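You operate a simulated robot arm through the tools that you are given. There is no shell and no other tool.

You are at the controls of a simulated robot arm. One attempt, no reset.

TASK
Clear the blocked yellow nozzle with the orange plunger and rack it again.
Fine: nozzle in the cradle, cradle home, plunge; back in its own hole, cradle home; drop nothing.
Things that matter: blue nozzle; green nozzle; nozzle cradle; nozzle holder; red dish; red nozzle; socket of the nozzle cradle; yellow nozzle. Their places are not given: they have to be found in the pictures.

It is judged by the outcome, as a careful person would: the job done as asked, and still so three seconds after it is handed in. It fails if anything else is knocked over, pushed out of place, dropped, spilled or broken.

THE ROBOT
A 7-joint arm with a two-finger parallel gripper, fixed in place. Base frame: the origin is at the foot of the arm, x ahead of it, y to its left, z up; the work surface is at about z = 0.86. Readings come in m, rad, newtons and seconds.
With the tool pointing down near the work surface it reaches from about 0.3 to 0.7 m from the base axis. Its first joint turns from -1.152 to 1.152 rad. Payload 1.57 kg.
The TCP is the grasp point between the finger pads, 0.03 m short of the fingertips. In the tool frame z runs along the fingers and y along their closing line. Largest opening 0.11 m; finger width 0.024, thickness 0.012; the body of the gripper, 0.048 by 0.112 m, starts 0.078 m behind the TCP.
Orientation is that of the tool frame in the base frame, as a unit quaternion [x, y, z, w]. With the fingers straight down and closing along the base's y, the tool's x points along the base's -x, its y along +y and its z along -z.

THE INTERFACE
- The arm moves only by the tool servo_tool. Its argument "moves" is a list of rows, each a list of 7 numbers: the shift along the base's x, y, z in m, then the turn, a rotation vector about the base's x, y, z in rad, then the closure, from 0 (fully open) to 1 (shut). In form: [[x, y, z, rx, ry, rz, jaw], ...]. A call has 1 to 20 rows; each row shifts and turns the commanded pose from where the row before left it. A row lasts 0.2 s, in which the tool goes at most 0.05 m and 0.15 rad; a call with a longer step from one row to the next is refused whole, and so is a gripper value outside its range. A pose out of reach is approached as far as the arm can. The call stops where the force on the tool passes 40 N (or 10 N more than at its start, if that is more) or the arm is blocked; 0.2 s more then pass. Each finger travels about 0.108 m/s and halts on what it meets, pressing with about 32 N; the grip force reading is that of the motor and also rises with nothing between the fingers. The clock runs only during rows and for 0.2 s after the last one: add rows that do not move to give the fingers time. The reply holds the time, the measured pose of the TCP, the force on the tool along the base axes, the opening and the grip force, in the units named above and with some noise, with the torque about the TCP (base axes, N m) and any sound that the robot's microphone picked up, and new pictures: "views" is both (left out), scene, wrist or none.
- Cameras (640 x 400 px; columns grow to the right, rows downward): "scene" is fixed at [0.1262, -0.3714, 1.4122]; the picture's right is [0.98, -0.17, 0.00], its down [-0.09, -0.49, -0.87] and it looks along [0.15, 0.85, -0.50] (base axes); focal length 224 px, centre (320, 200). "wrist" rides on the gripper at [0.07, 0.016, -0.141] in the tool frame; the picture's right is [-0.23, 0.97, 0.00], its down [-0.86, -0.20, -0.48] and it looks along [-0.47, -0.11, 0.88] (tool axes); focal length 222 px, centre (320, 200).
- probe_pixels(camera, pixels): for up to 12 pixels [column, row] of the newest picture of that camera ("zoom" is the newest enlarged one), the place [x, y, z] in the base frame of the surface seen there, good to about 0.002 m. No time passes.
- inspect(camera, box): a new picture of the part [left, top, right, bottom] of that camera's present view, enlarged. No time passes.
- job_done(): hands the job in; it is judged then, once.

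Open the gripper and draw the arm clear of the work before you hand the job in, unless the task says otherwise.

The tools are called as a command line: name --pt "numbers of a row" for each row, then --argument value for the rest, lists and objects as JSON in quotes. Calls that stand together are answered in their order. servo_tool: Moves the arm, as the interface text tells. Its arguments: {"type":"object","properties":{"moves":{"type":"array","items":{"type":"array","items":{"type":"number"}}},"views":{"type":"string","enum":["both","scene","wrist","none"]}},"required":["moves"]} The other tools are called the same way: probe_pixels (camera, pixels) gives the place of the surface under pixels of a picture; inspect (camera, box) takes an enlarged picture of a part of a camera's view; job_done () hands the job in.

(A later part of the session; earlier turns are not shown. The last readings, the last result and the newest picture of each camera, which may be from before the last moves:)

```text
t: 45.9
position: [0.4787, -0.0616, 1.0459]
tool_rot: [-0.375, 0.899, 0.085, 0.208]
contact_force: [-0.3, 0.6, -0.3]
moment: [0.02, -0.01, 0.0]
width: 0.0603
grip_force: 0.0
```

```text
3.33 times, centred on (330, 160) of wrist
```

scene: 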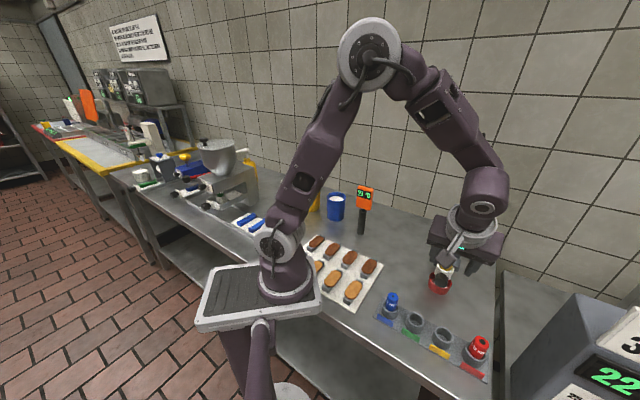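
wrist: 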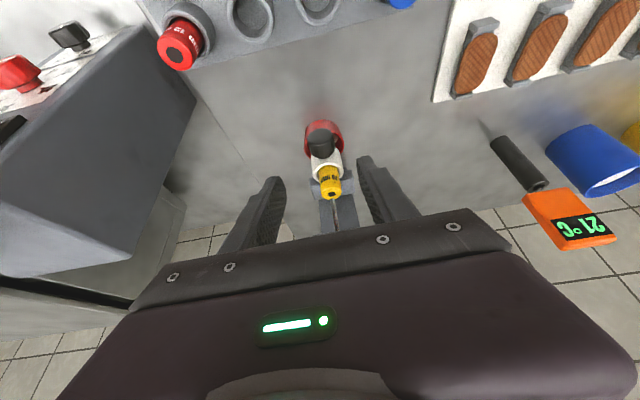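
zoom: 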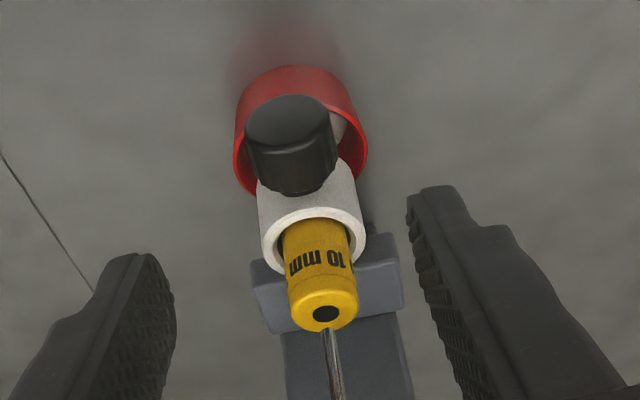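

Bore clear and debris in the dish (338,125 in zoom). I advance to straddle the handle.

servo_tool --pt "0.0082 0.0094 -0.027 0 0 0 0.45" --pt "0.0082 0.0094 -0.027 0 0 0 0.45" --pt "0.0082 0.0094 -0.027 0 0 0 0.45" --pt "0.0082 0.0094 -0.027 0 0 0 0.45" --pt "0 0 0 0 0 0 0.45" --views "wrist"

inspect --camera "wrist" --box '[240, 110, 400, 250]'

```text
t: 47.1
position: [0.5087, -0.0245, 0.9395]
tool_rot: [-0.376, 0.899, 0.085, 0.208]
contact_force: [-0.1, 0.5, -0.3]
moment: [-0.02, 0.04, -0.01]
width: 0.0602
grip_force: 0.0
```

wrist: 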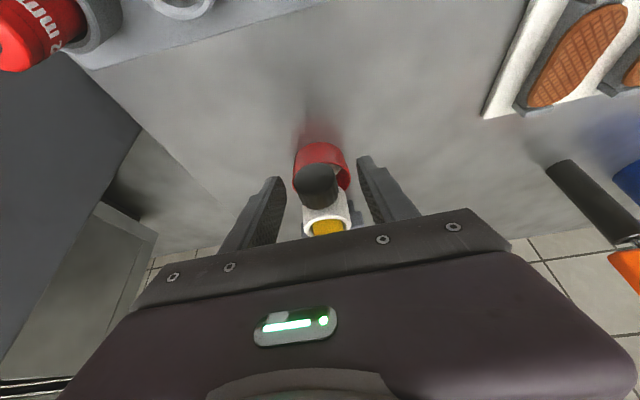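

```text
2.86 times, centred on (320, 180) of wrist
```

zoom: 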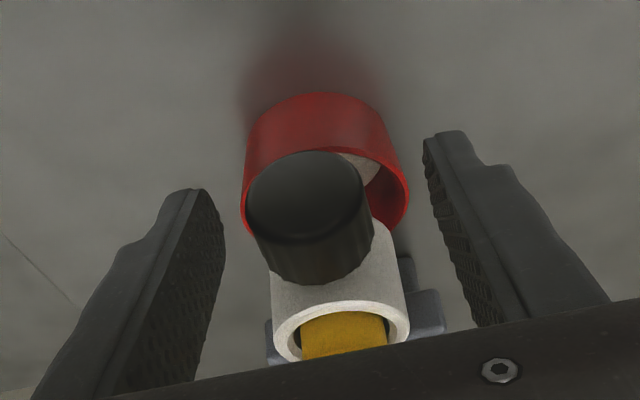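

The handle (311) is ~3 mm to the left of the finger centre (325), so I shift that way and close on it.

servo_tool --pt "0.0033 -0.0004 -0.001 0 0 0 0.45" --pt "0 0 0 0 0 0 0.65" --pt "0 0 0 0 0 0 0.72" --pt "0 0 0 0 0 0 0.8" --pt "0 0 0 0 0 0 0.8" --views "wrist"

```text
t: 48.3
position: [0.5132, -0.0237, 0.939]
tool_rot: [-0.376, 0.899, 0.084, 0.208]
contact_force: [0.3, -2.1, -0.2]
moment: [0.01, -0.07, -0.21]
width: 0.0311
grip_force: 40.3
```

wrist: 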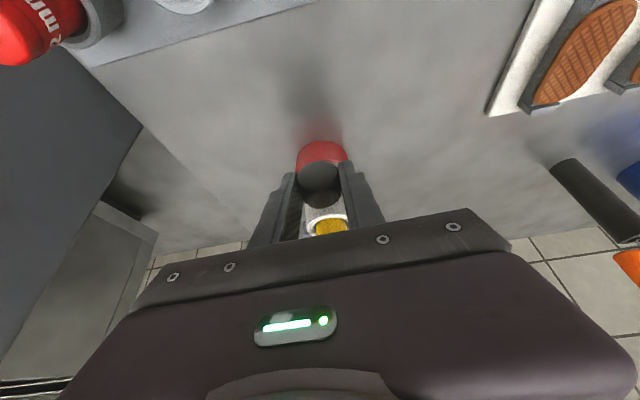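

Well centred, almost no side load. I pull the cradle out along (-0.707,-0.707) in small steps.

servo_tool --pt "-0.0025 -0.0025 0 0 0 0 0.8" --pt "-0.0035 -0.0035 0 0 0 0 0.8" --pt "-0.0035 -0.0035 0 0 0 0 0.8" --pt "-0.0035 -0.0035 0 0 0 0 0.8" --pt "-0.0035 -0.0035 0 0 0 0 0.8" --pt "-0.0035 -0.0035 0 0 0 0 0.8" --views "wrist"

```text
t: 49.7
position: [0.4931, -0.0447, 0.9372]
tool_rot: [-0.375, 0.899, 0.084, 0.209]
contact_force: [10.7, -9.6, -7.4]
moment: [-0.26, 0.09, -0.26]
width: 0.0313
grip_force: 40.0
```

wrist: 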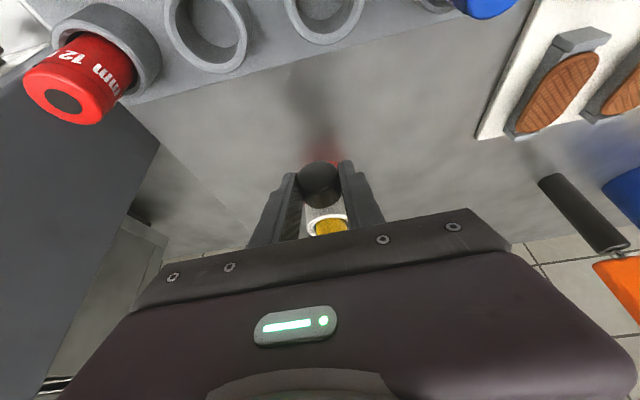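

It moves out with the nozzle. I continue the remaining ~38 mm with a small lateral trim.

servo_tool --pt "-0.0028 -0.0042 0 0 0 0 0.8" --pt "-0.0035 -0.0035 0 0 0 0 0.8" --pt "-0.0035 -0.0035 0 0 0 0 0.8" --pt "-0.0035 -0.0035 0 0 0 0 0.8" --pt "-0.0035 -0.0035 0 0 0 0 0.8" --pt "-0.0035 -0.0035 0 0 0 0 0.8" --views "wrist"

```text
t: 51.1
position: [0.4717, -0.0653, 0.9381]
tool_rot: [-0.376, 0.899, 0.086, 0.207]
contact_force: [-1.3, 3.0, -5.4]
moment: [0.09, 0.09, -0.27]
width: 0.0312
grip_force: 40.5
```

wrist: 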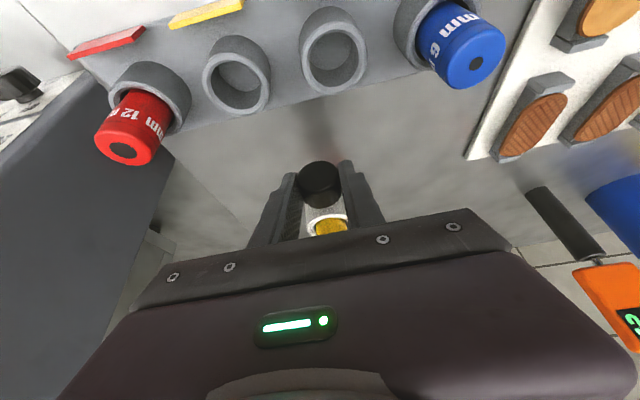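

servo_tool --pt "-0.003 -0.003 0 0 0 0 0.8" --pt "-0.0025 -0.003 0 0 0 0 0.8" --pt "0 0 0 0 0 0 0.8" --pt "0 0 0 0 0 0 0.7" --pt "0 0 0 0 0 0 0.5" --pt "0 0 0 0 0 0 0.45" --views "wrist"

inspect --camera "wrist" --box '[240, 110, 400, 250]'

```text
t: 52.5
position: [0.4666, -0.0718, 0.9378]
tool_rot: [-0.375, 0.899, 0.084, 0.209]
contact_force: [-0.3, -0.8, -0.2]
moment: [-0.01, 0.03, 0.01]
width: 0.0604
grip_force: 0.1
```

wrist: 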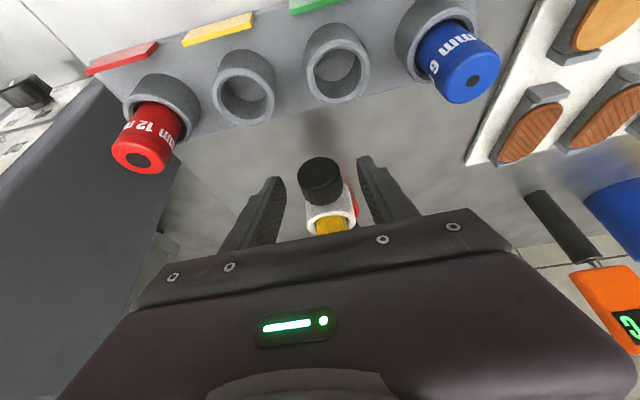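

```text
2.86 times, centred on (320, 180) of wrist
```

zoom: 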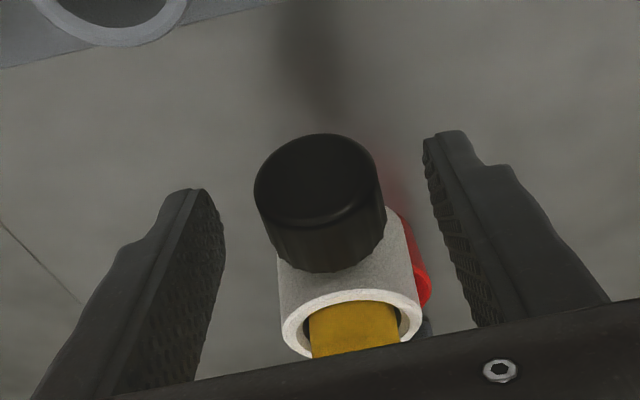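

The handle is released with the cradle fully out. I go up and in, reversing the earlier path, so the fingers straddle the nozzle.

servo_tool --pt "0 0 0.012 0 0 0 0.45" --pt "0 0 0.012 0 0 0 0.45" --pt "0 0 0.012 0 0 0 0.45" --pt "0 0 0.0115 0 0 0 0.45" --pt "0.01 0.0105 0 0 0 0 0.45" --pt "0.01 0.0105 0 0 0 0 0.45" --pt "0 0 0 0 0 0 0.45" --views "both"

inspect --camera "wrist" --box '[240, 110, 400, 250]'

```text
t: 54.1
position: [0.4878, -0.0514, 0.9859]
tool_rot: [-0.376, 0.899, 0.085, 0.208]
contact_force: [0.3, 0.1, 1.1]
moment: [0.02, 0.02, -0.04]
width: 0.0605
grip_force: 0.0
```

scene: 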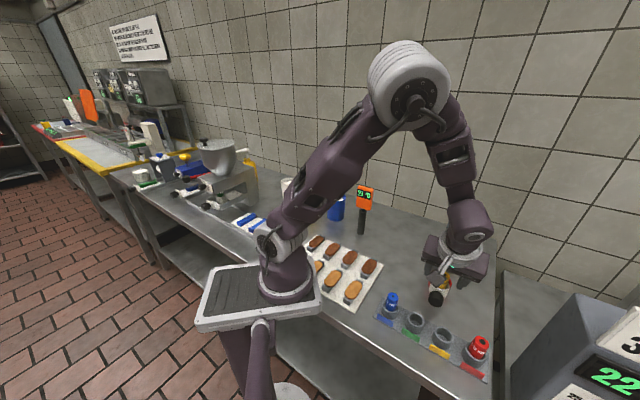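
wrist: 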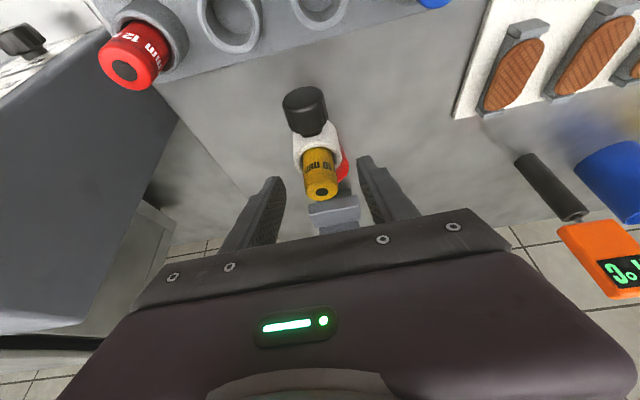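

```text
2.86 times, centred on (320, 180) of wrist
```

zoom: 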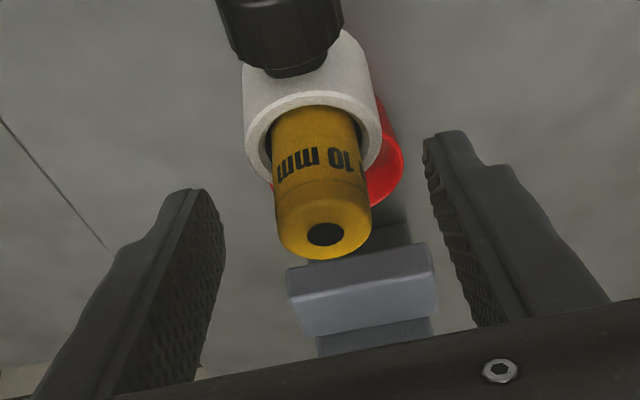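

The nozzle is between the pads. I check its top height and position before gripping.

probe_pixels --camera "zoom" --pixels '[[290, 235], [360, 230], [325, 252], [300, 205], [320, 180], [320, 130], [255, 130], [372, 125], [310, 98]]'

```text
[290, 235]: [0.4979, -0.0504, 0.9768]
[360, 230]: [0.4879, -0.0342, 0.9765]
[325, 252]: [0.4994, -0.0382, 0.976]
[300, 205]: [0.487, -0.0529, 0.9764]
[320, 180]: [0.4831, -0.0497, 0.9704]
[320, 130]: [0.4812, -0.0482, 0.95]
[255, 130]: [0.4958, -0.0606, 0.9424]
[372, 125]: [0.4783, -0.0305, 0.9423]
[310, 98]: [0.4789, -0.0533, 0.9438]
```

Nozzle top is at 0.9765, axis ≈(0.493,-0.0435). I lower 5 mm and close on it.

servo_tool --pt "0 0 -0.0045 0 0 0 0.58" --pt "0 0 0 0 0 0 0.66" --pt "0 0 0 0 0 0 0.72" --pt "0 0 0 0 0 0 0.8" --pt "0 0 0 0 0 0 0.85" --pt "0 0 0 0 0 0 0.85" --views "wrist"

inspect --camera "wrist" --box '[240, 110, 400, 250]'

```text
t: 55.5
position: [0.4876, -0.0514, 0.9816]
tool_rot: [-0.375, 0.899, 0.084, 0.209]
contact_force: [0.8, 0.0, 0.4]
moment: [0.05, 0.02, 0.0]
width: 0.0237
grip_force: 31.7
```

wrist: 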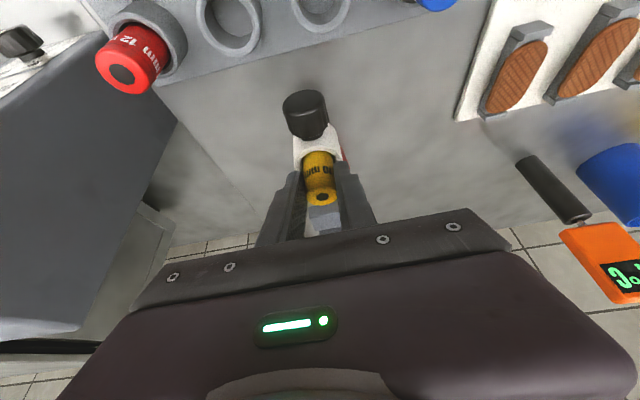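

```text
2.86 times, centred on (320, 180) of wrist
```

zoom: 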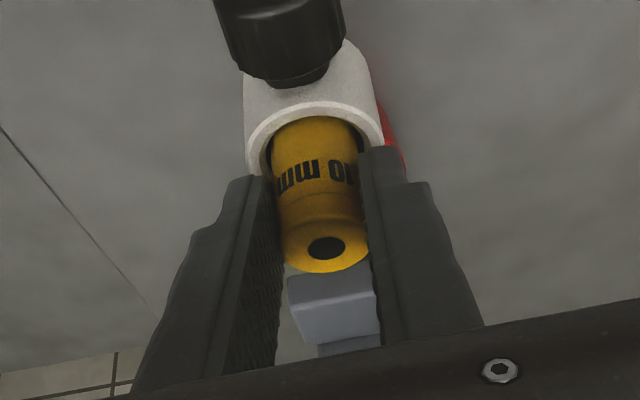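

Gripped at 23.7 mm. I lift straight up out of the socket.

servo_tool --pt "0 0 0.006 0 0 0 0.85" --pt "0 0 0.008 0 0 0 0.85" --pt "0 0 0.01 0 0 0 0.85" --pt "0 0 0.012 0 0 0 0.85" --pt "0 0 0.015 0 0 0 0.85" --pt "0 0 0.015 0 0 0 0.85" --pt "0 0 0 0 0 0 0.85" --views "both"

inspect --camera "wrist" --box '[240, 110, 400, 250]'

inspect --camera "scene" --box '[400, 240, 480, 310]'

```text
t: 57.1
position: [0.4867, -0.0508, 1.0462]
tool_rot: [-0.376, 0.899, 0.084, 0.208]
contact_force: [0.0, 0.3, -0.3]
moment: [0.0, 0.03, 0.01]
width: 0.0241
grip_force: 32.0
```

scene: 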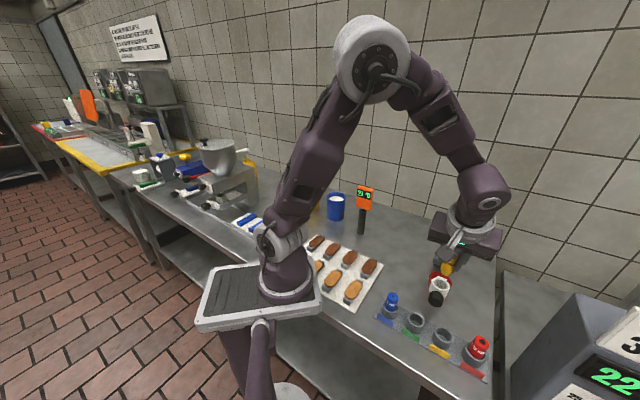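
wrist: 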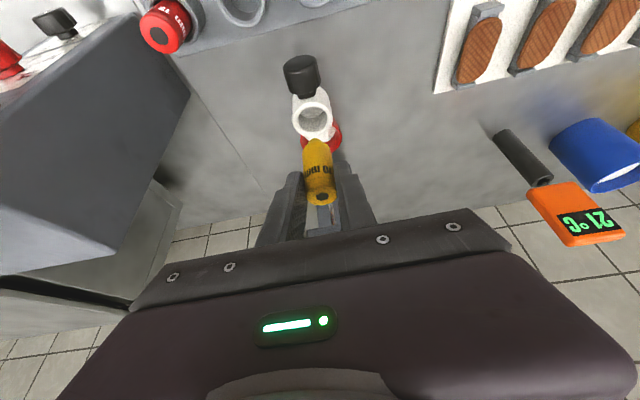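

```text
2.86 times, centred on (320, 180) of wrist
```

zoom: 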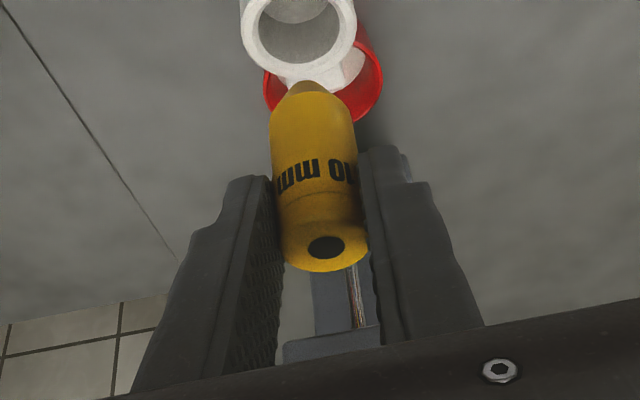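

```text
5.71 times, centred on (440, 275) of scene
```

zoom: 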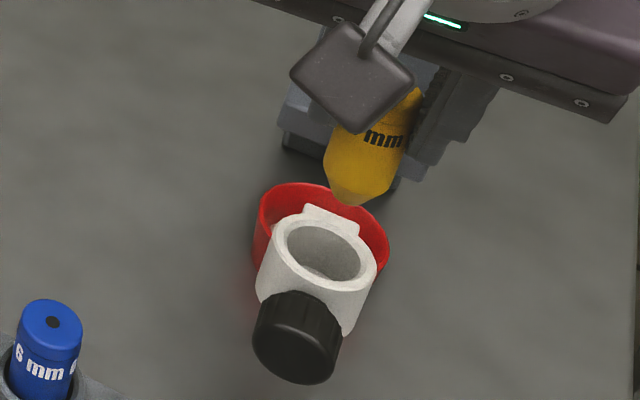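

Held well. I measure the nozzle's place and uprightness in the jaw.

inspect --camera "wrist" --box '[290, 130, 350, 215]'

```text
4.71 times, centred on (320, 172) of wrist
```

zoom: 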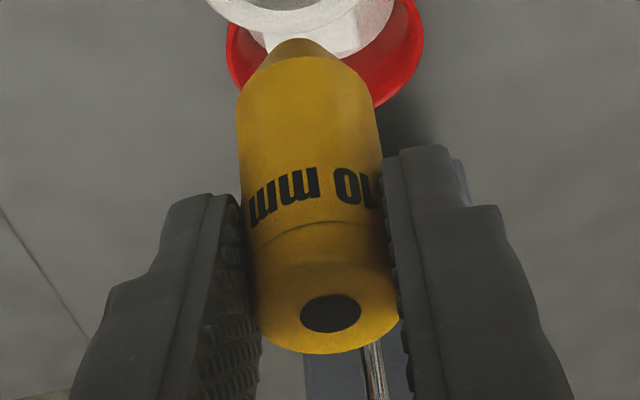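

probe_pixels --camera "zoom" --pixels '[[305, 90], [308, 130], [312, 170], [316, 215], [320, 260], [262, 310], [396, 300], [335, 350], [322, 280], [240, 120], [372, 110]]'

```text
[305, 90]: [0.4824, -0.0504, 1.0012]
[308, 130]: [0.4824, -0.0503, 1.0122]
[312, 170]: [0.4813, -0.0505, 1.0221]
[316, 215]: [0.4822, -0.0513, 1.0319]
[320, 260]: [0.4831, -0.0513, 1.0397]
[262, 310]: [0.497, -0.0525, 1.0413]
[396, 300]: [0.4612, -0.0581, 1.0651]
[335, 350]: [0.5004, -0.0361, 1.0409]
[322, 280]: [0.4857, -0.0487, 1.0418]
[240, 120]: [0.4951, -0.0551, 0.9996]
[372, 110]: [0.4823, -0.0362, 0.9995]
```

The nozzle is upright, offset again (0.0064,0.0064) from the TCP. I carry it back over its own yellow hole, tip ~8 cm above the counter parts' tops.

servo_tool --pt "-0.0101 -0.0231 0.003 0 0 0 0.85" --pt "-0.0101 -0.0231 0 0 0 0 0.85" --pt "-0.0101 -0.0231 0 0 0 0 0.85" --pt "-0.0101 -0.0231 -0.003 0 0 0 0.85" --pt "0 0 -0.015 0 0 0 0.85" --pt "0 0 0 0 0 0 0.85" --views "both"

inspect --camera "wrist" --box '[240, 90, 400, 230]'

inspect --camera "scene" --box '[400, 290, 480, 360]'

```text
t: 58.5
position: [0.4463, -0.1437, 1.0312]
tool_rot: [-0.375, 0.899, 0.085, 0.208]
contact_force: [0.4, 0.3, -0.1]
moment: [-0.01, -0.01, 0.01]
width: 0.024
grip_force: 32.0
```

scene: 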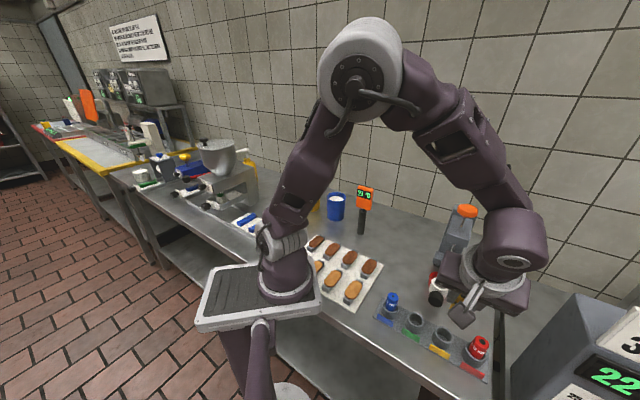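
wrist: 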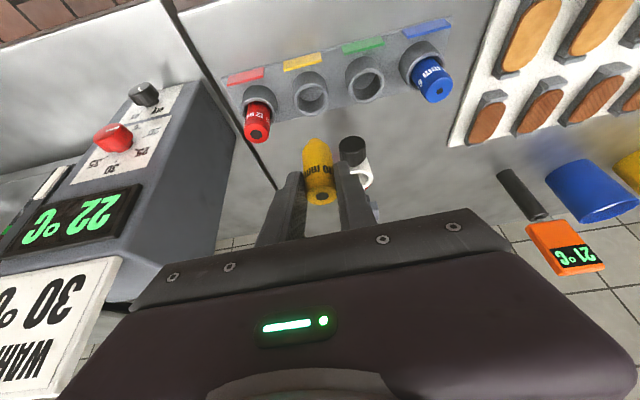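

```text
2.86 times, centred on (320, 160) of wrist
```

zoom: 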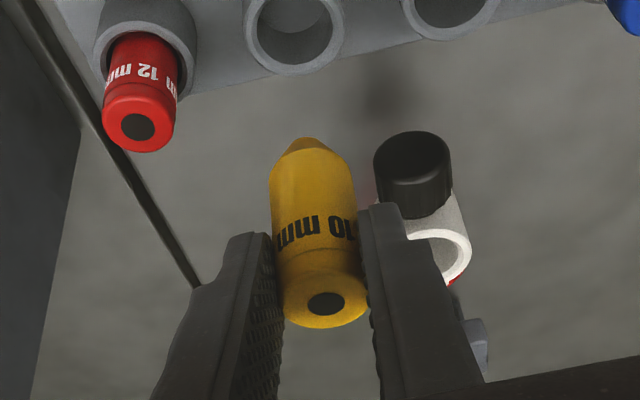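

```text
5.71 times, centred on (440, 325) of scene
```

zoom: 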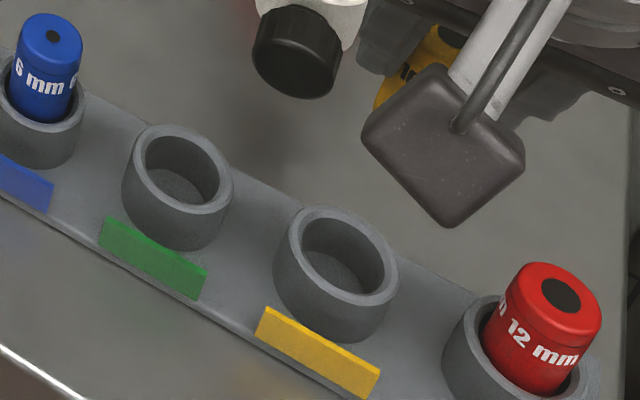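

I check the yellow rim with the scene camera too, to see the cameras agree.

probe_pixels --camera "zoom" --pixels '[[288, 240], [391, 270], [325, 211], [355, 302], [300, 220], [382, 295], [312, 288], [370, 230]]'

probe_pixels --camera "wrist" --pixels '[[295, 94], [326, 92], [310, 75], [313, 111], [318, 160], [316, 150], [304, 165], [331, 160]]'

```text
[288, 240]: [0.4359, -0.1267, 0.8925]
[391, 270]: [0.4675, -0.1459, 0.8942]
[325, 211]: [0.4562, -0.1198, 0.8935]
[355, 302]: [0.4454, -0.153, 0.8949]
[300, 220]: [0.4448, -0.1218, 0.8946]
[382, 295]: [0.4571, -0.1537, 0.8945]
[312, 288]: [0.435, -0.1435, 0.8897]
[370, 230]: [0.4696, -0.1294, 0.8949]
```

```text
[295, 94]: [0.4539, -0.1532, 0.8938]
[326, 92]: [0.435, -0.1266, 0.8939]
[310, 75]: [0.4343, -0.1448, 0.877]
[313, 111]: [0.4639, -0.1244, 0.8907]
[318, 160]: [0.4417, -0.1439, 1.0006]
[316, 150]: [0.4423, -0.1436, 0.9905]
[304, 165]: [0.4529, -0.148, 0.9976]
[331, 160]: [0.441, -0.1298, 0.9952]
```

Nozzle and hole agree within ~1 mm. I lower in steps, slower near the rim.

servo_tool --pt "0.0003 -0.0003 -0.015 0 0 0 0.85" --pt "0 0 -0.015 0 0 0 0.85" --pt "0 0 -0.015 0 0 0 0.85" --pt "0 0 -0.01 0 0 0 0.85" --pt "0 0 -0.008 0 0 0 0.85" --pt "0 0 -0.006 0 0 0 0.85" --pt "0 0 -0.005 0 0 0 0.85" --pt "0 0 0 0 0 0 0.85" --views "both"

inspect --camera "wrist" --box '[240, 110, 400, 250]'

inspect --camera "scene" --box '[400, 290, 480, 360]'

```text
t: 60.3
position: [0.4469, -0.1441, 0.9582]
tool_rot: [-0.375, 0.899, 0.084, 0.208]
contact_force: [0.0, -0.8, -0.3]
moment: [-0.02, -0.02, 0.02]
width: 0.024
grip_force: 32.2
```

scene: 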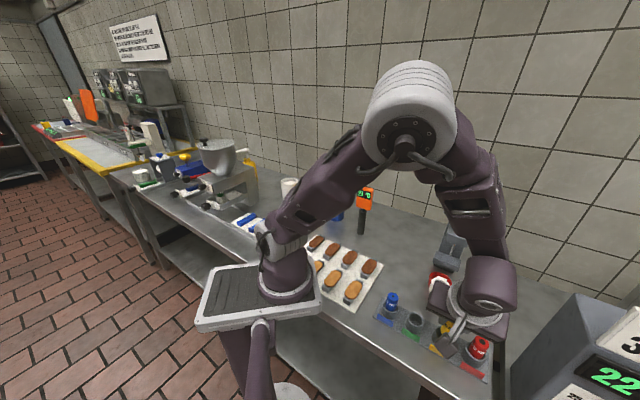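
wrist: 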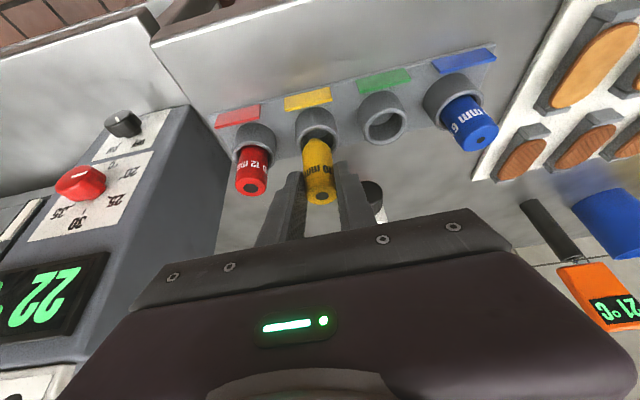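

```text
2.86 times, centred on (320, 180) of wrist
```

zoom: 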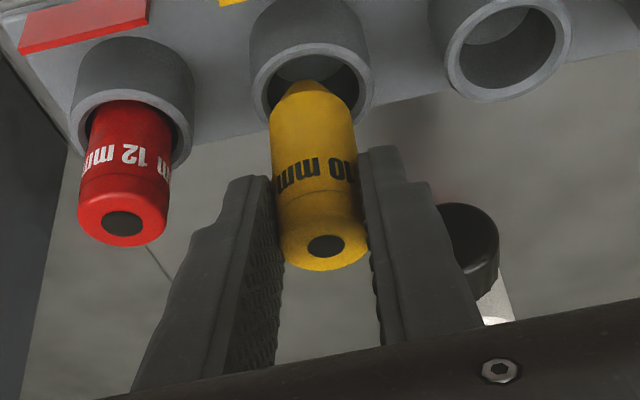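

```text
5.71 times, centred on (440, 325) of scene
```

zoom: 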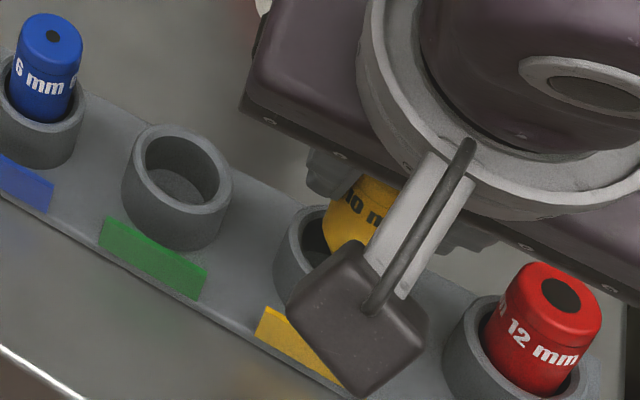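

The cone tip is entering the hole, no contact. I continue in small steps.

servo_tool --pt "0 0 -0.004 0 0 0 0.85" --pt "0 0 -0.004 0 0 0 0.85" --pt "0 0 -0.003 0 0 0 0.85" --pt "0 0 0 0 0 0 0.85" --views "both"

inspect --camera "wrist" --box '[240, 110, 400, 250]'

inspect --camera "scene" --box '[400, 290, 480, 360]'

```text
t: 61.3
position: [0.4474, -0.1428, 0.9468]
tool_rot: [-0.377, 0.899, 0.085, 0.208]
contact_force: [-1.0, 0.3, 0.8]
moment: [-0.02, 0.05, -0.01]
width: 0.0242
grip_force: 32.2
```

scene: 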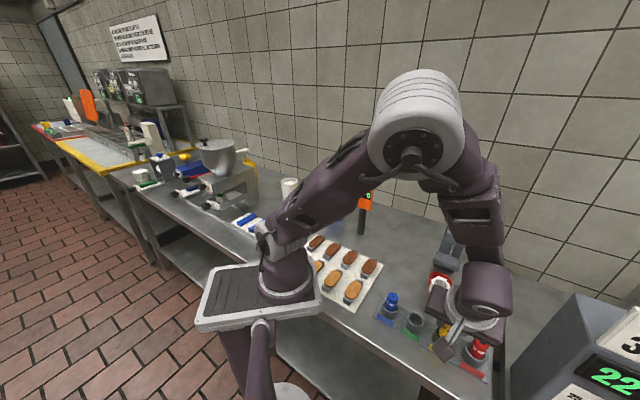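
wrist: 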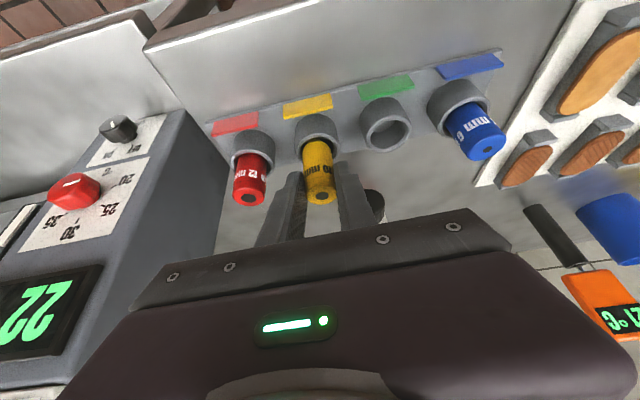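

```text
2.86 times, centred on (320, 180) of wrist
```

zoom: 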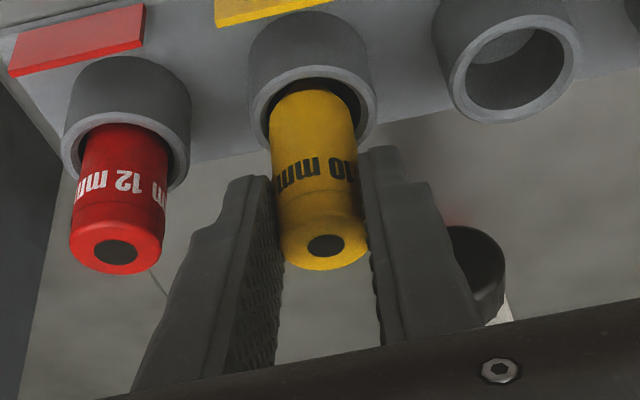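

```text
5.71 times, centred on (440, 325) of scene
```

zoom: 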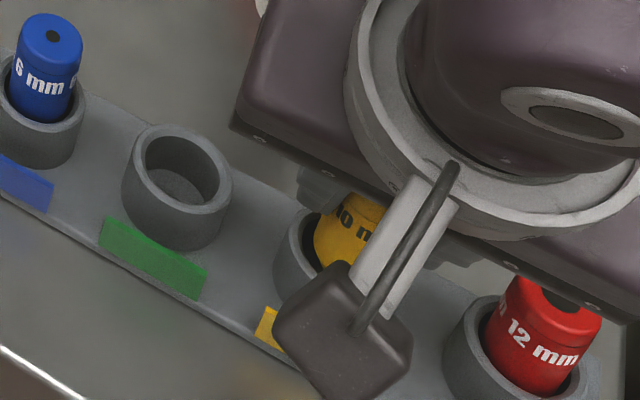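

Nozzle is in the hole, still no contact. I lower the rest until it touches the floor (expected TCP ≈0.935).

servo_tool --pt "0 0 -0.003 0 0 0 0.85" --pt "0 0 -0.003 0 0 0 0.85" --pt "0 0 -0.002 0 0 0 0.85" --pt "0 0 -0.0015 0 0 0 0.85" --pt "0 0 0 0 0 0 0.85" --views "none"

```text
t: 62.5
position: [0.4475, -0.1424, 0.9374]
tool_rot: [-0.375, 0.899, 0.084, 0.208]
contact_force: [-1.1, -0.8, 0.2]
moment: [0.0, -0.02, -0.01]
width: 0.0244
grip_force: 31.8
```

servo_tool --pt "0 0 -0.0015 0 0 0 0.85" --pt "0 0 -0.0015 0 0 0 0.85" --pt "0 0 -0.001 0 0 0 0.85" --pt "0 0 0 0 0 0 0.85" --views "wrist"

inspect --camera "wrist" --box '[240, 110, 400, 250]'

```text
t: 63.5
position: [0.4466, -0.1434, 0.9346]
tool_rot: [-0.376, 0.899, 0.083, 0.209]
contact_force: [-1.1, -2.4, 14.2]
moment: [-0.06, -0.13, -0.08]
width: 0.0241
grip_force: 31.9
```

wrist: 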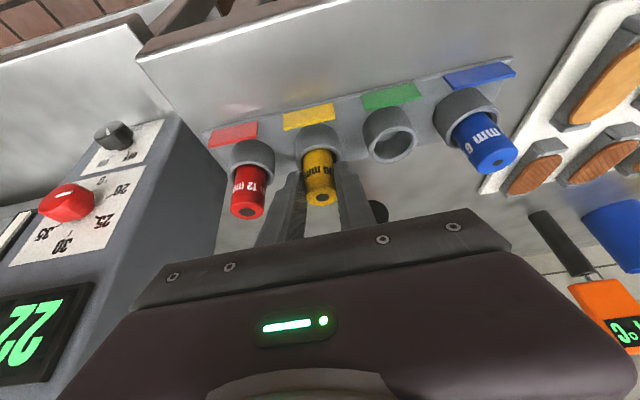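

```text
2.86 times, centred on (320, 180) of wrist
```

zoom: 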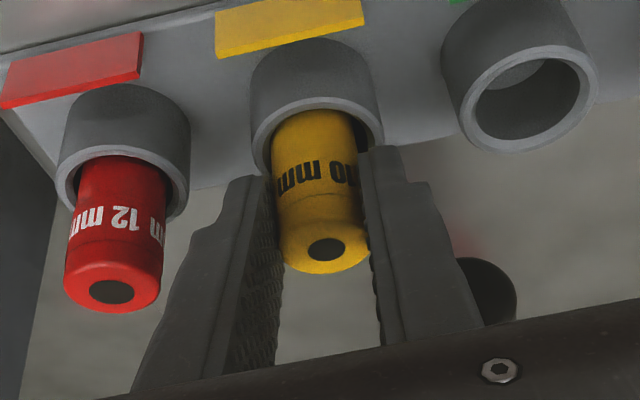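

Seated (14 N at TCP 0.9346, as expected). I ease off 1 mm and open to ~46 mm, staying clear of the red nozzle.

servo_tool --pt "0 0 0.001 0 0 0 0.85" --pt "0 0 0 0 0 0 0.77" --pt "0 0 0 0 0 0 0.7" --pt "0 0 0 0 0 0 0.62" --pt "0 0 0 0 0 0 0.58" --pt "0 0 0 0 0 0 0.58" --views "wrist"

inspect --camera "wrist" --box '[240, 110, 400, 250]'

```text
t: 64.9
position: [0.4467, -0.1432, 0.9358]
tool_rot: [-0.375, 0.899, 0.084, 0.208]
contact_force: [-0.2, 0.5, -0.6]
moment: [0.0, -0.01, 0.0]
width: 0.0461
grip_force: 0.1
```

wrist: 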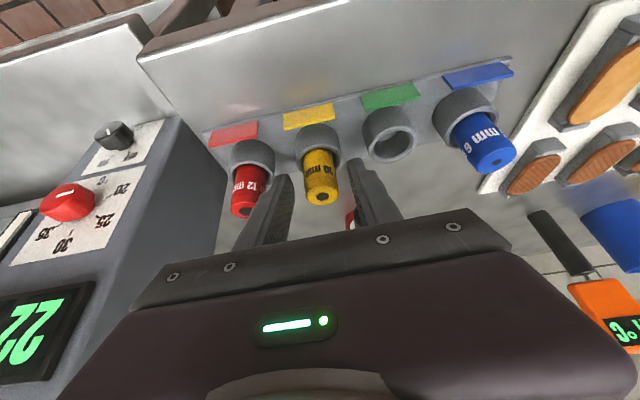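

```text
2.86 times, centred on (320, 180) of wrist
```

zoom: 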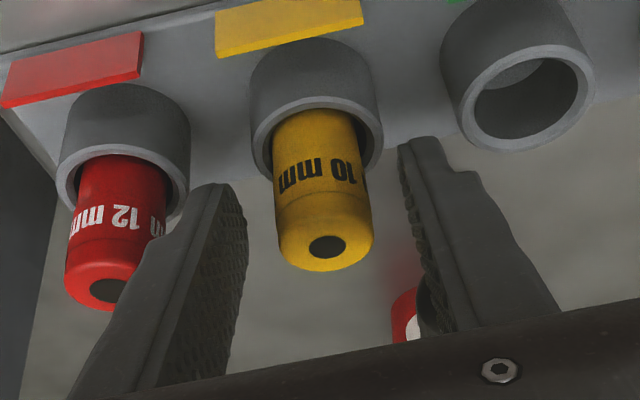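

Released and standing in its own hole. I retract back along the tool axis, then look.

servo_tool --pt "-0.0046 -0.0047 0.0135 0 0 0 0.58" --pt "-0.0076 -0.0077 0.0225 0 0 0 0.58" --pt "-0.0092 -0.0093 0.027 0 0 0 0.58" --pt "-0.0092 -0.0093 0.027 0 0 0 0.58" --pt "0.007 0.03 0.02 0 0 0 0.45" --pt "0.007 0.03 0 0 0 0 0.45" --pt "0 0 0 0 0 0 0.45" --views "both"

inspect --camera "wrist" --box '[220, 70, 400, 200]'

inspect --camera "scene" --box '[370, 270, 510, 390]'

```text
t: 66.5
position: [0.4311, -0.1131, 1.0422]
tool_rot: [-0.376, 0.899, 0.085, 0.209]
contact_force: [0.7, -0.7, 0.4]
moment: [0.01, 0.01, 0.04]
width: 0.0607
grip_force: 0.0
```

scene: 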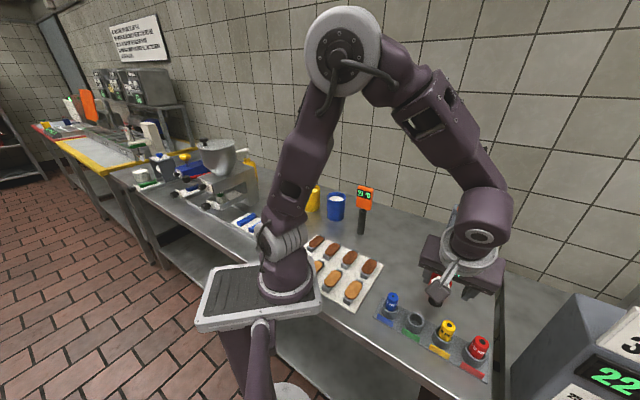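
wrist: 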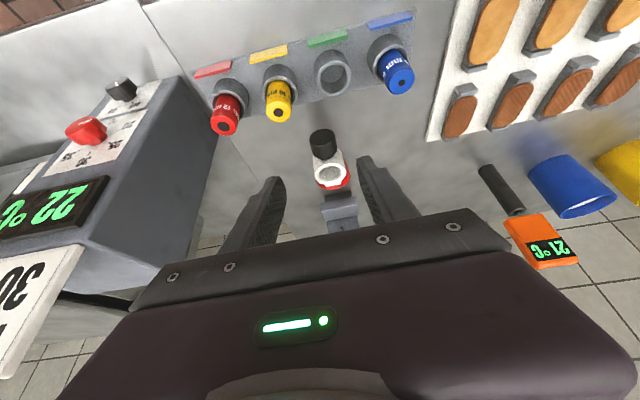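

```text
3.08 times, centred on (310, 135) of wrist
```

zoom: 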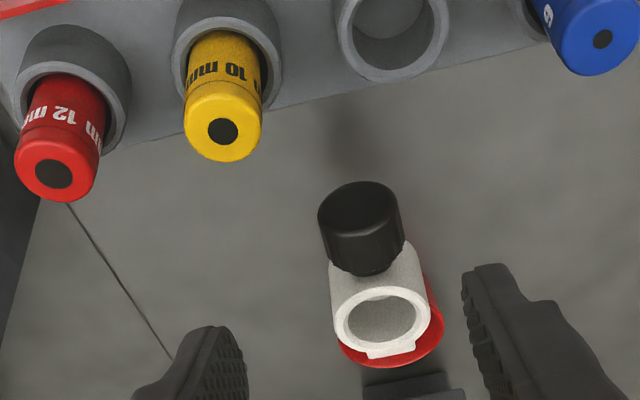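

```text
3.33 times, centred on (440, 330) of scene
```

zoom: 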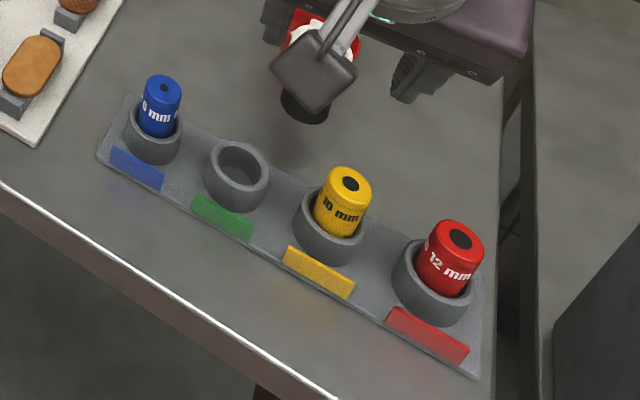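

Yellow nozzle stands clear in its hole. Now I approach the handle once more to push the empty cradle home.

servo_tool --pt "0.0089 0.0103 -0.026 0 0 0 0.45" --pt "0.0089 0.0103 -0.026 0 0 0 0.45" --pt "0.0089 0.0103 -0.026 0 0 0 0.45" --pt "0.0089 0.0103 -0.026 0 0 0 0.45" --pt "0 0 0 0 0 0 0.45" --views "wrist"

inspect --camera "wrist" --box '[240, 110, 400, 250]'

```text
t: 67.7
position: [0.4649, -0.0717, 0.9395]
tool_rot: [-0.375, 0.899, 0.084, 0.209]
contact_force: [0.4, -0.1, -0.2]
moment: [0.02, 0.01, -0.01]
width: 0.0606
grip_force: 0.1
```

wrist: 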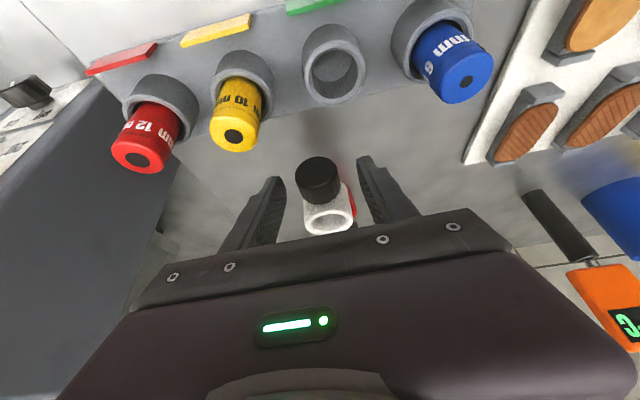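

```text
2.86 times, centred on (320, 180) of wrist
```

zoom: 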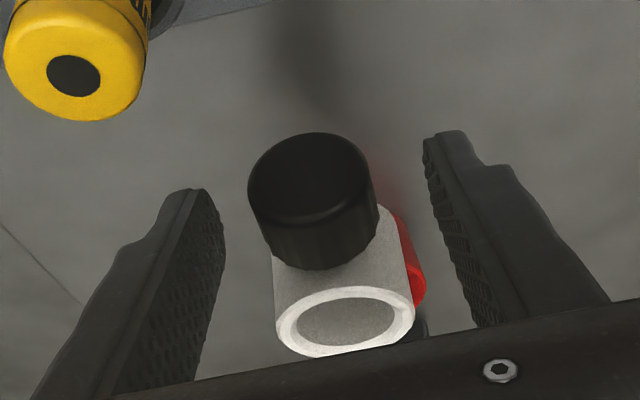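

The handle (315) is ~1.5 mm left of centre (325); I trim, close and start pushing home.

servo_tool --pt "0.0012 -0.0009 -0.0015 0 0 0 0.45" --pt "0 0 0 0 0 0 0.65" --pt "0 0 0 0 0 0 0.72" --pt "0 0 0 0 0 0 0.8" --pt "0 0 0 0 0 0 0.8" --pt "0.0035 0.0035 0 0 0 0 0.8" --pt "0.0035 0.0035 0 0 0 0 0.8" --pt "0.0035 0.0035 0 0 0 0 0.8" --pt "0.0035 0.0035 0 0 0 0 0.8" --pt "0.0035 0.0035 0 0 0 0 0.8" --views "wrist"

```text
t: 69.9
position: [0.4831, -0.0553, 0.9393]
tool_rot: [-0.375, 0.899, 0.086, 0.207]
contact_force: [-20.4, 20.4, -9.2]
moment: [0.48, -0.08, -0.45]
width: 0.0311
grip_force: 40.0
```

wrist: 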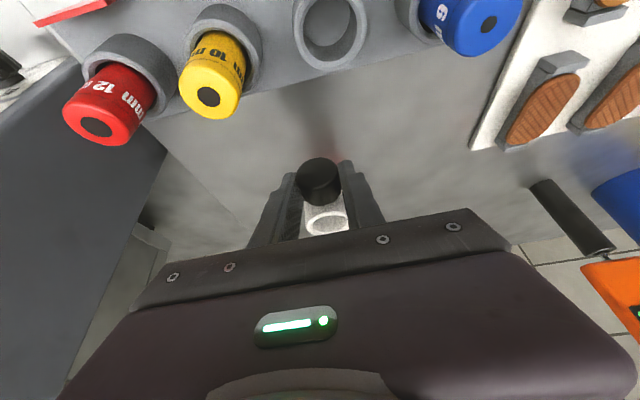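

Side load of ~29 N: I trim 2 mm back sideways and continue.

servo_tool --pt "-0.0012 0.0012 0 0 0 0 0.8" --pt "0.0032 0.0036 0 0 0 0 0.8" --pt "0.0034 0.0036 0 0 0 0 0.8" --pt "0.0035 0.0035 0 0 0 0 0.8" --pt "0.0035 0.0035 0 0 0 0 0.8" --views "none"

```text
t: 71.1
position: [0.4976, -0.0399, 0.9393]
tool_rot: [-0.375, 0.899, 0.084, 0.209]
contact_force: [-9.1, 8.0, -13.3]
moment: [-0.31, 0.6, -0.46]
width: 0.031
grip_force: 40.3
```

servo_tool --pt "0.0033 0.0037 0 0 0 0 0.8" --pt "0.0033 0.0037 0 0 0 0 0.8" --pt "0.003 0.003 0 0 0 0 0.8" --pt "0.002 0.002 0 0 0 0 0.8" --pt "0 0 0 0 0 0 0.8" --views "none"

```text
t: 72.3
position: [0.5094, -0.028, 0.9392]
tool_rot: [-0.376, 0.899, 0.084, 0.208]
contact_force: [-5.8, 6.5, -2.6]
moment: [-0.06, 0.24, -0.53]
width: 0.0311
grip_force: 39.9
```

About 4–5 mm left. I push in 1.5 mm steps to the stop.

servo_tool --pt "0.0013 0.0015 0 0 0 0 0.8" --pt "0.0013 0.0015 0 0 0 0 0.8" --pt "0.0013 0.0013 0 0 0 0 0.8" --pt "0 0 0 0 0 0 0.8" --views "none"

```text
t: 73.3
position: [0.5132, -0.0247, 0.9389]
tool_rot: [-0.375, 0.899, 0.085, 0.209]
contact_force: [0.5, 1.6, -10.4]
moment: [-0.04, 0.09, -0.55]
width: 0.0314
grip_force: 40.2
```

servo_tool --pt "0.001 0.001 0 0 0 0 0.8" --pt "0.001 0.001 0 0 0 0 0.8" --pt "0.001 0.001 0 0 0 0 0.8" --pt "0 0 0 0 0 0 0.8" --views "wrist"

```text
t: 74.3
position: [0.5162, -0.0227, 0.9394]
tool_rot: [-0.376, 0.899, 0.085, 0.207]
contact_force: [-13.6, -11.8, 11.0]
moment: [-0.6, 0.66, -0.47]
width: 0.0311
grip_force: 39.4
```

wrist: 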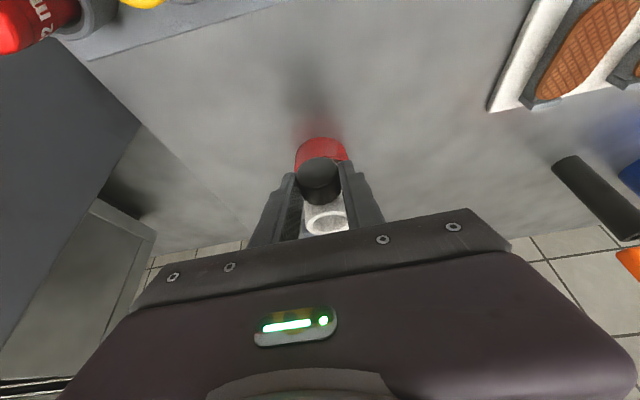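

Now the axial resistance is 18 N: the cradle is against its home stop. I ease off, open and back away, then verify.

servo_tool --pt "-0.0007 -0.0007 0 0 0 0 0.8" --pt "0 0 0 0 0 0 0.7" --pt "0 0 0 0 0 0 0.45" --pt "0 0 0 0 0 0 0.45" --pt "-0.009 -0.009 0.027 0 0 0 0.45" --pt "-0.009 -0.009 0.027 0 0 0 0.45" --pt "-0.012 -0.012 0.03 0 0 0 0.45" --pt "-0.02 -0.03 0.03 0 0 0 0.45" --pt "-0.02 -0.03 0.03 0 0 0 0.45" --views "both"

inspect --camera "wrist" --box '[300, 120, 380, 210]'

```text
t: 76.3
position: [0.4441, -0.1119, 1.083]
tool_rot: [-0.376, 0.899, 0.085, 0.209]
contact_force: [0.6, -0.2, 0.7]
moment: [-0.01, 0.0, 0.01]
width: 0.0605
grip_force: 0.1
```

scene: 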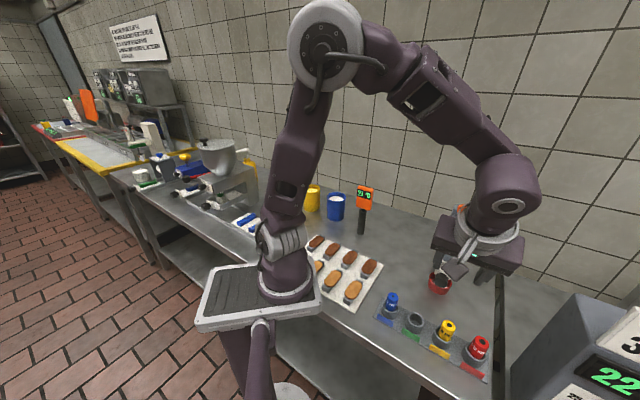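
wrist: 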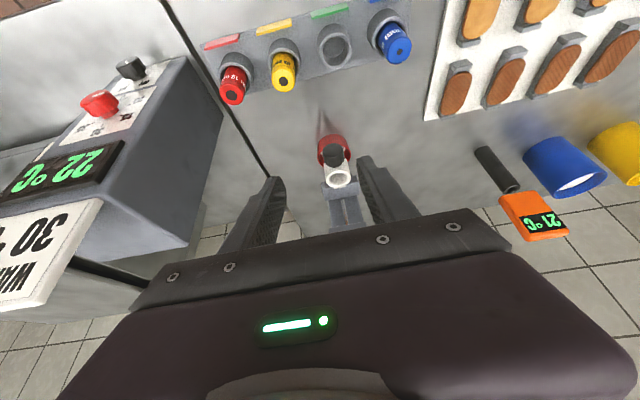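

```text
4.44 times, centred on (340, 165) of wrist
```

zoom: 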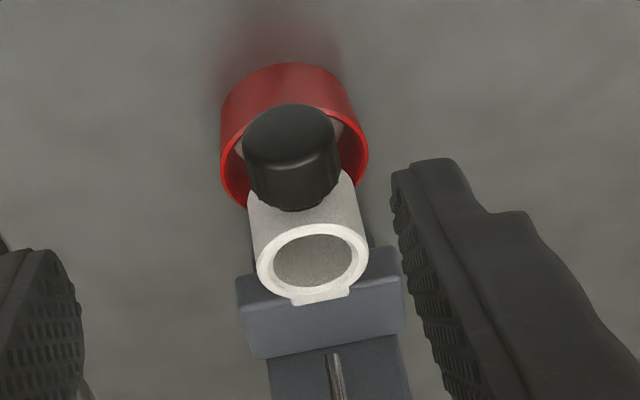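

probe_pixels --camera "zoom" --pixels '[[262, 265], [363, 255], [312, 230], [270, 243], [350, 236], [300, 290], [320, 300], [245, 280], [330, 360], [335, 385], [290, 130], [240, 150]]'

```text
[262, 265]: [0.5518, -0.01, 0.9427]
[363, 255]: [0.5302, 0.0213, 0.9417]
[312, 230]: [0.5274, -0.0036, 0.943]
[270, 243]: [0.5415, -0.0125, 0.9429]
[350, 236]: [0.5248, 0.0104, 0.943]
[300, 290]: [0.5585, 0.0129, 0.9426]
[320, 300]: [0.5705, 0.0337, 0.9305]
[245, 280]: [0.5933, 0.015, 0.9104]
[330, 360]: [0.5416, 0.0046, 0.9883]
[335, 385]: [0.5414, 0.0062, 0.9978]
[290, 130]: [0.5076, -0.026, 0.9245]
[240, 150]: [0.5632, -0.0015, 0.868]
```

Ring centre again ≈(0.5415,0.006) and the tab at (0.5705,0.034), as at the start: cradle home. I open fully and draw the arm up and away, then take a last look.

servo_tool --pt "-0.01 0 0.04 0 0 0 0.3" --pt "-0.01 0 0.045 -0.106 0.106 0 0.1" --pt "-0.015 0.01 0.045 -0.106 0.106 0 0" --pt "-0.015 0.02 0.04 -0.106 0.106 0 0" --pt "-0.02 0.03 0.03 0 0 0 0" --pt "-0.02 0.03 0.02 0 0 0 0" --pt "0 0.03 0 0 0 0 0" --pt "0 0 0 0 0 0 0" --views "both"

inspect --camera "scene" --box '[360, 190, 520, 290]'

inspect --camera "scene" --box '[360, 280, 520, 380]'

```text
t: 78.1
position: [0.3553, 0.0105, 1.3054]
tool_rot: [-0.386, 0.922, -0.001, 0.002]
contact_force: [-0.5, 0.3, -0.3]
moment: [-0.02, 0.03, 0.03]
width: 0.1101
grip_force: 0.1
```

scene: 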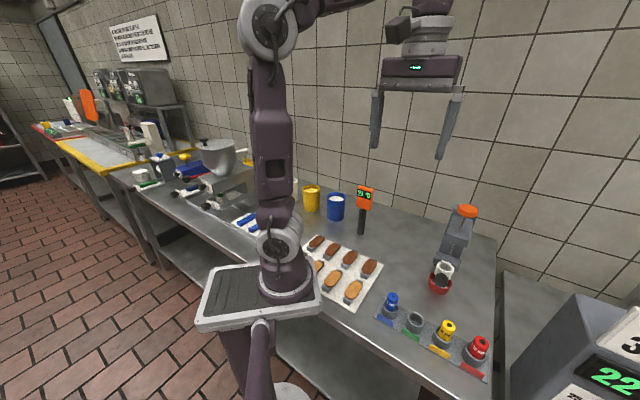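
wrist: 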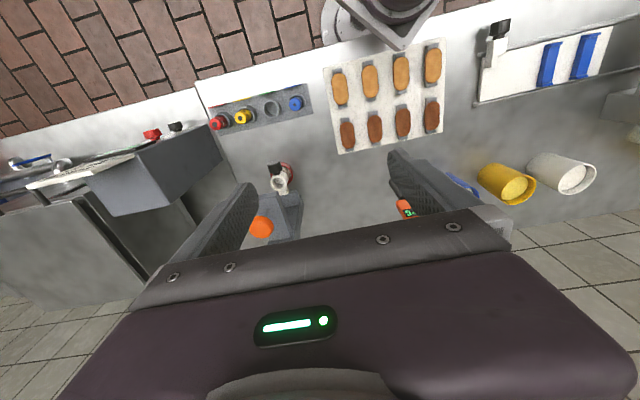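

```text
4.00 times, centred on (440, 240) of scene
```

zoom: 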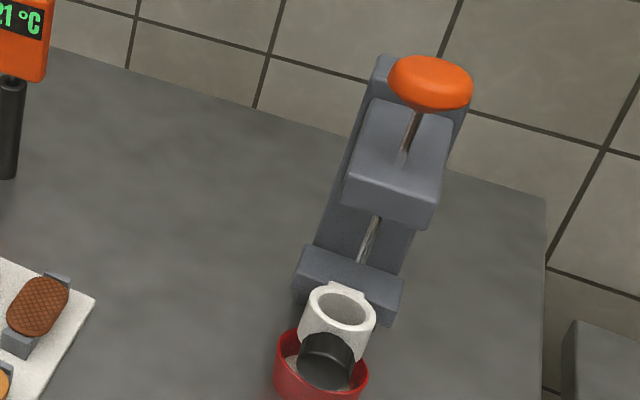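

```text
4.00 times, centred on (440, 330) of scene
```

zoom: 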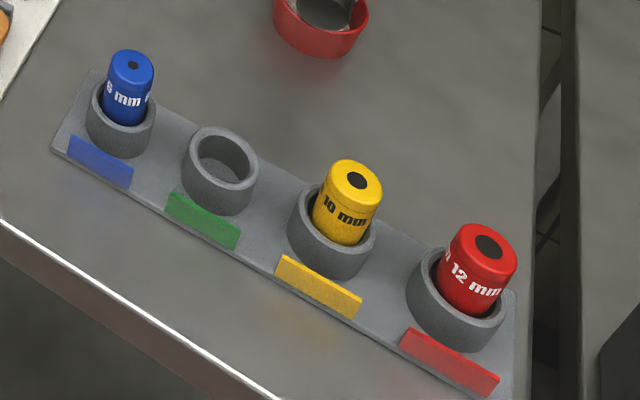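

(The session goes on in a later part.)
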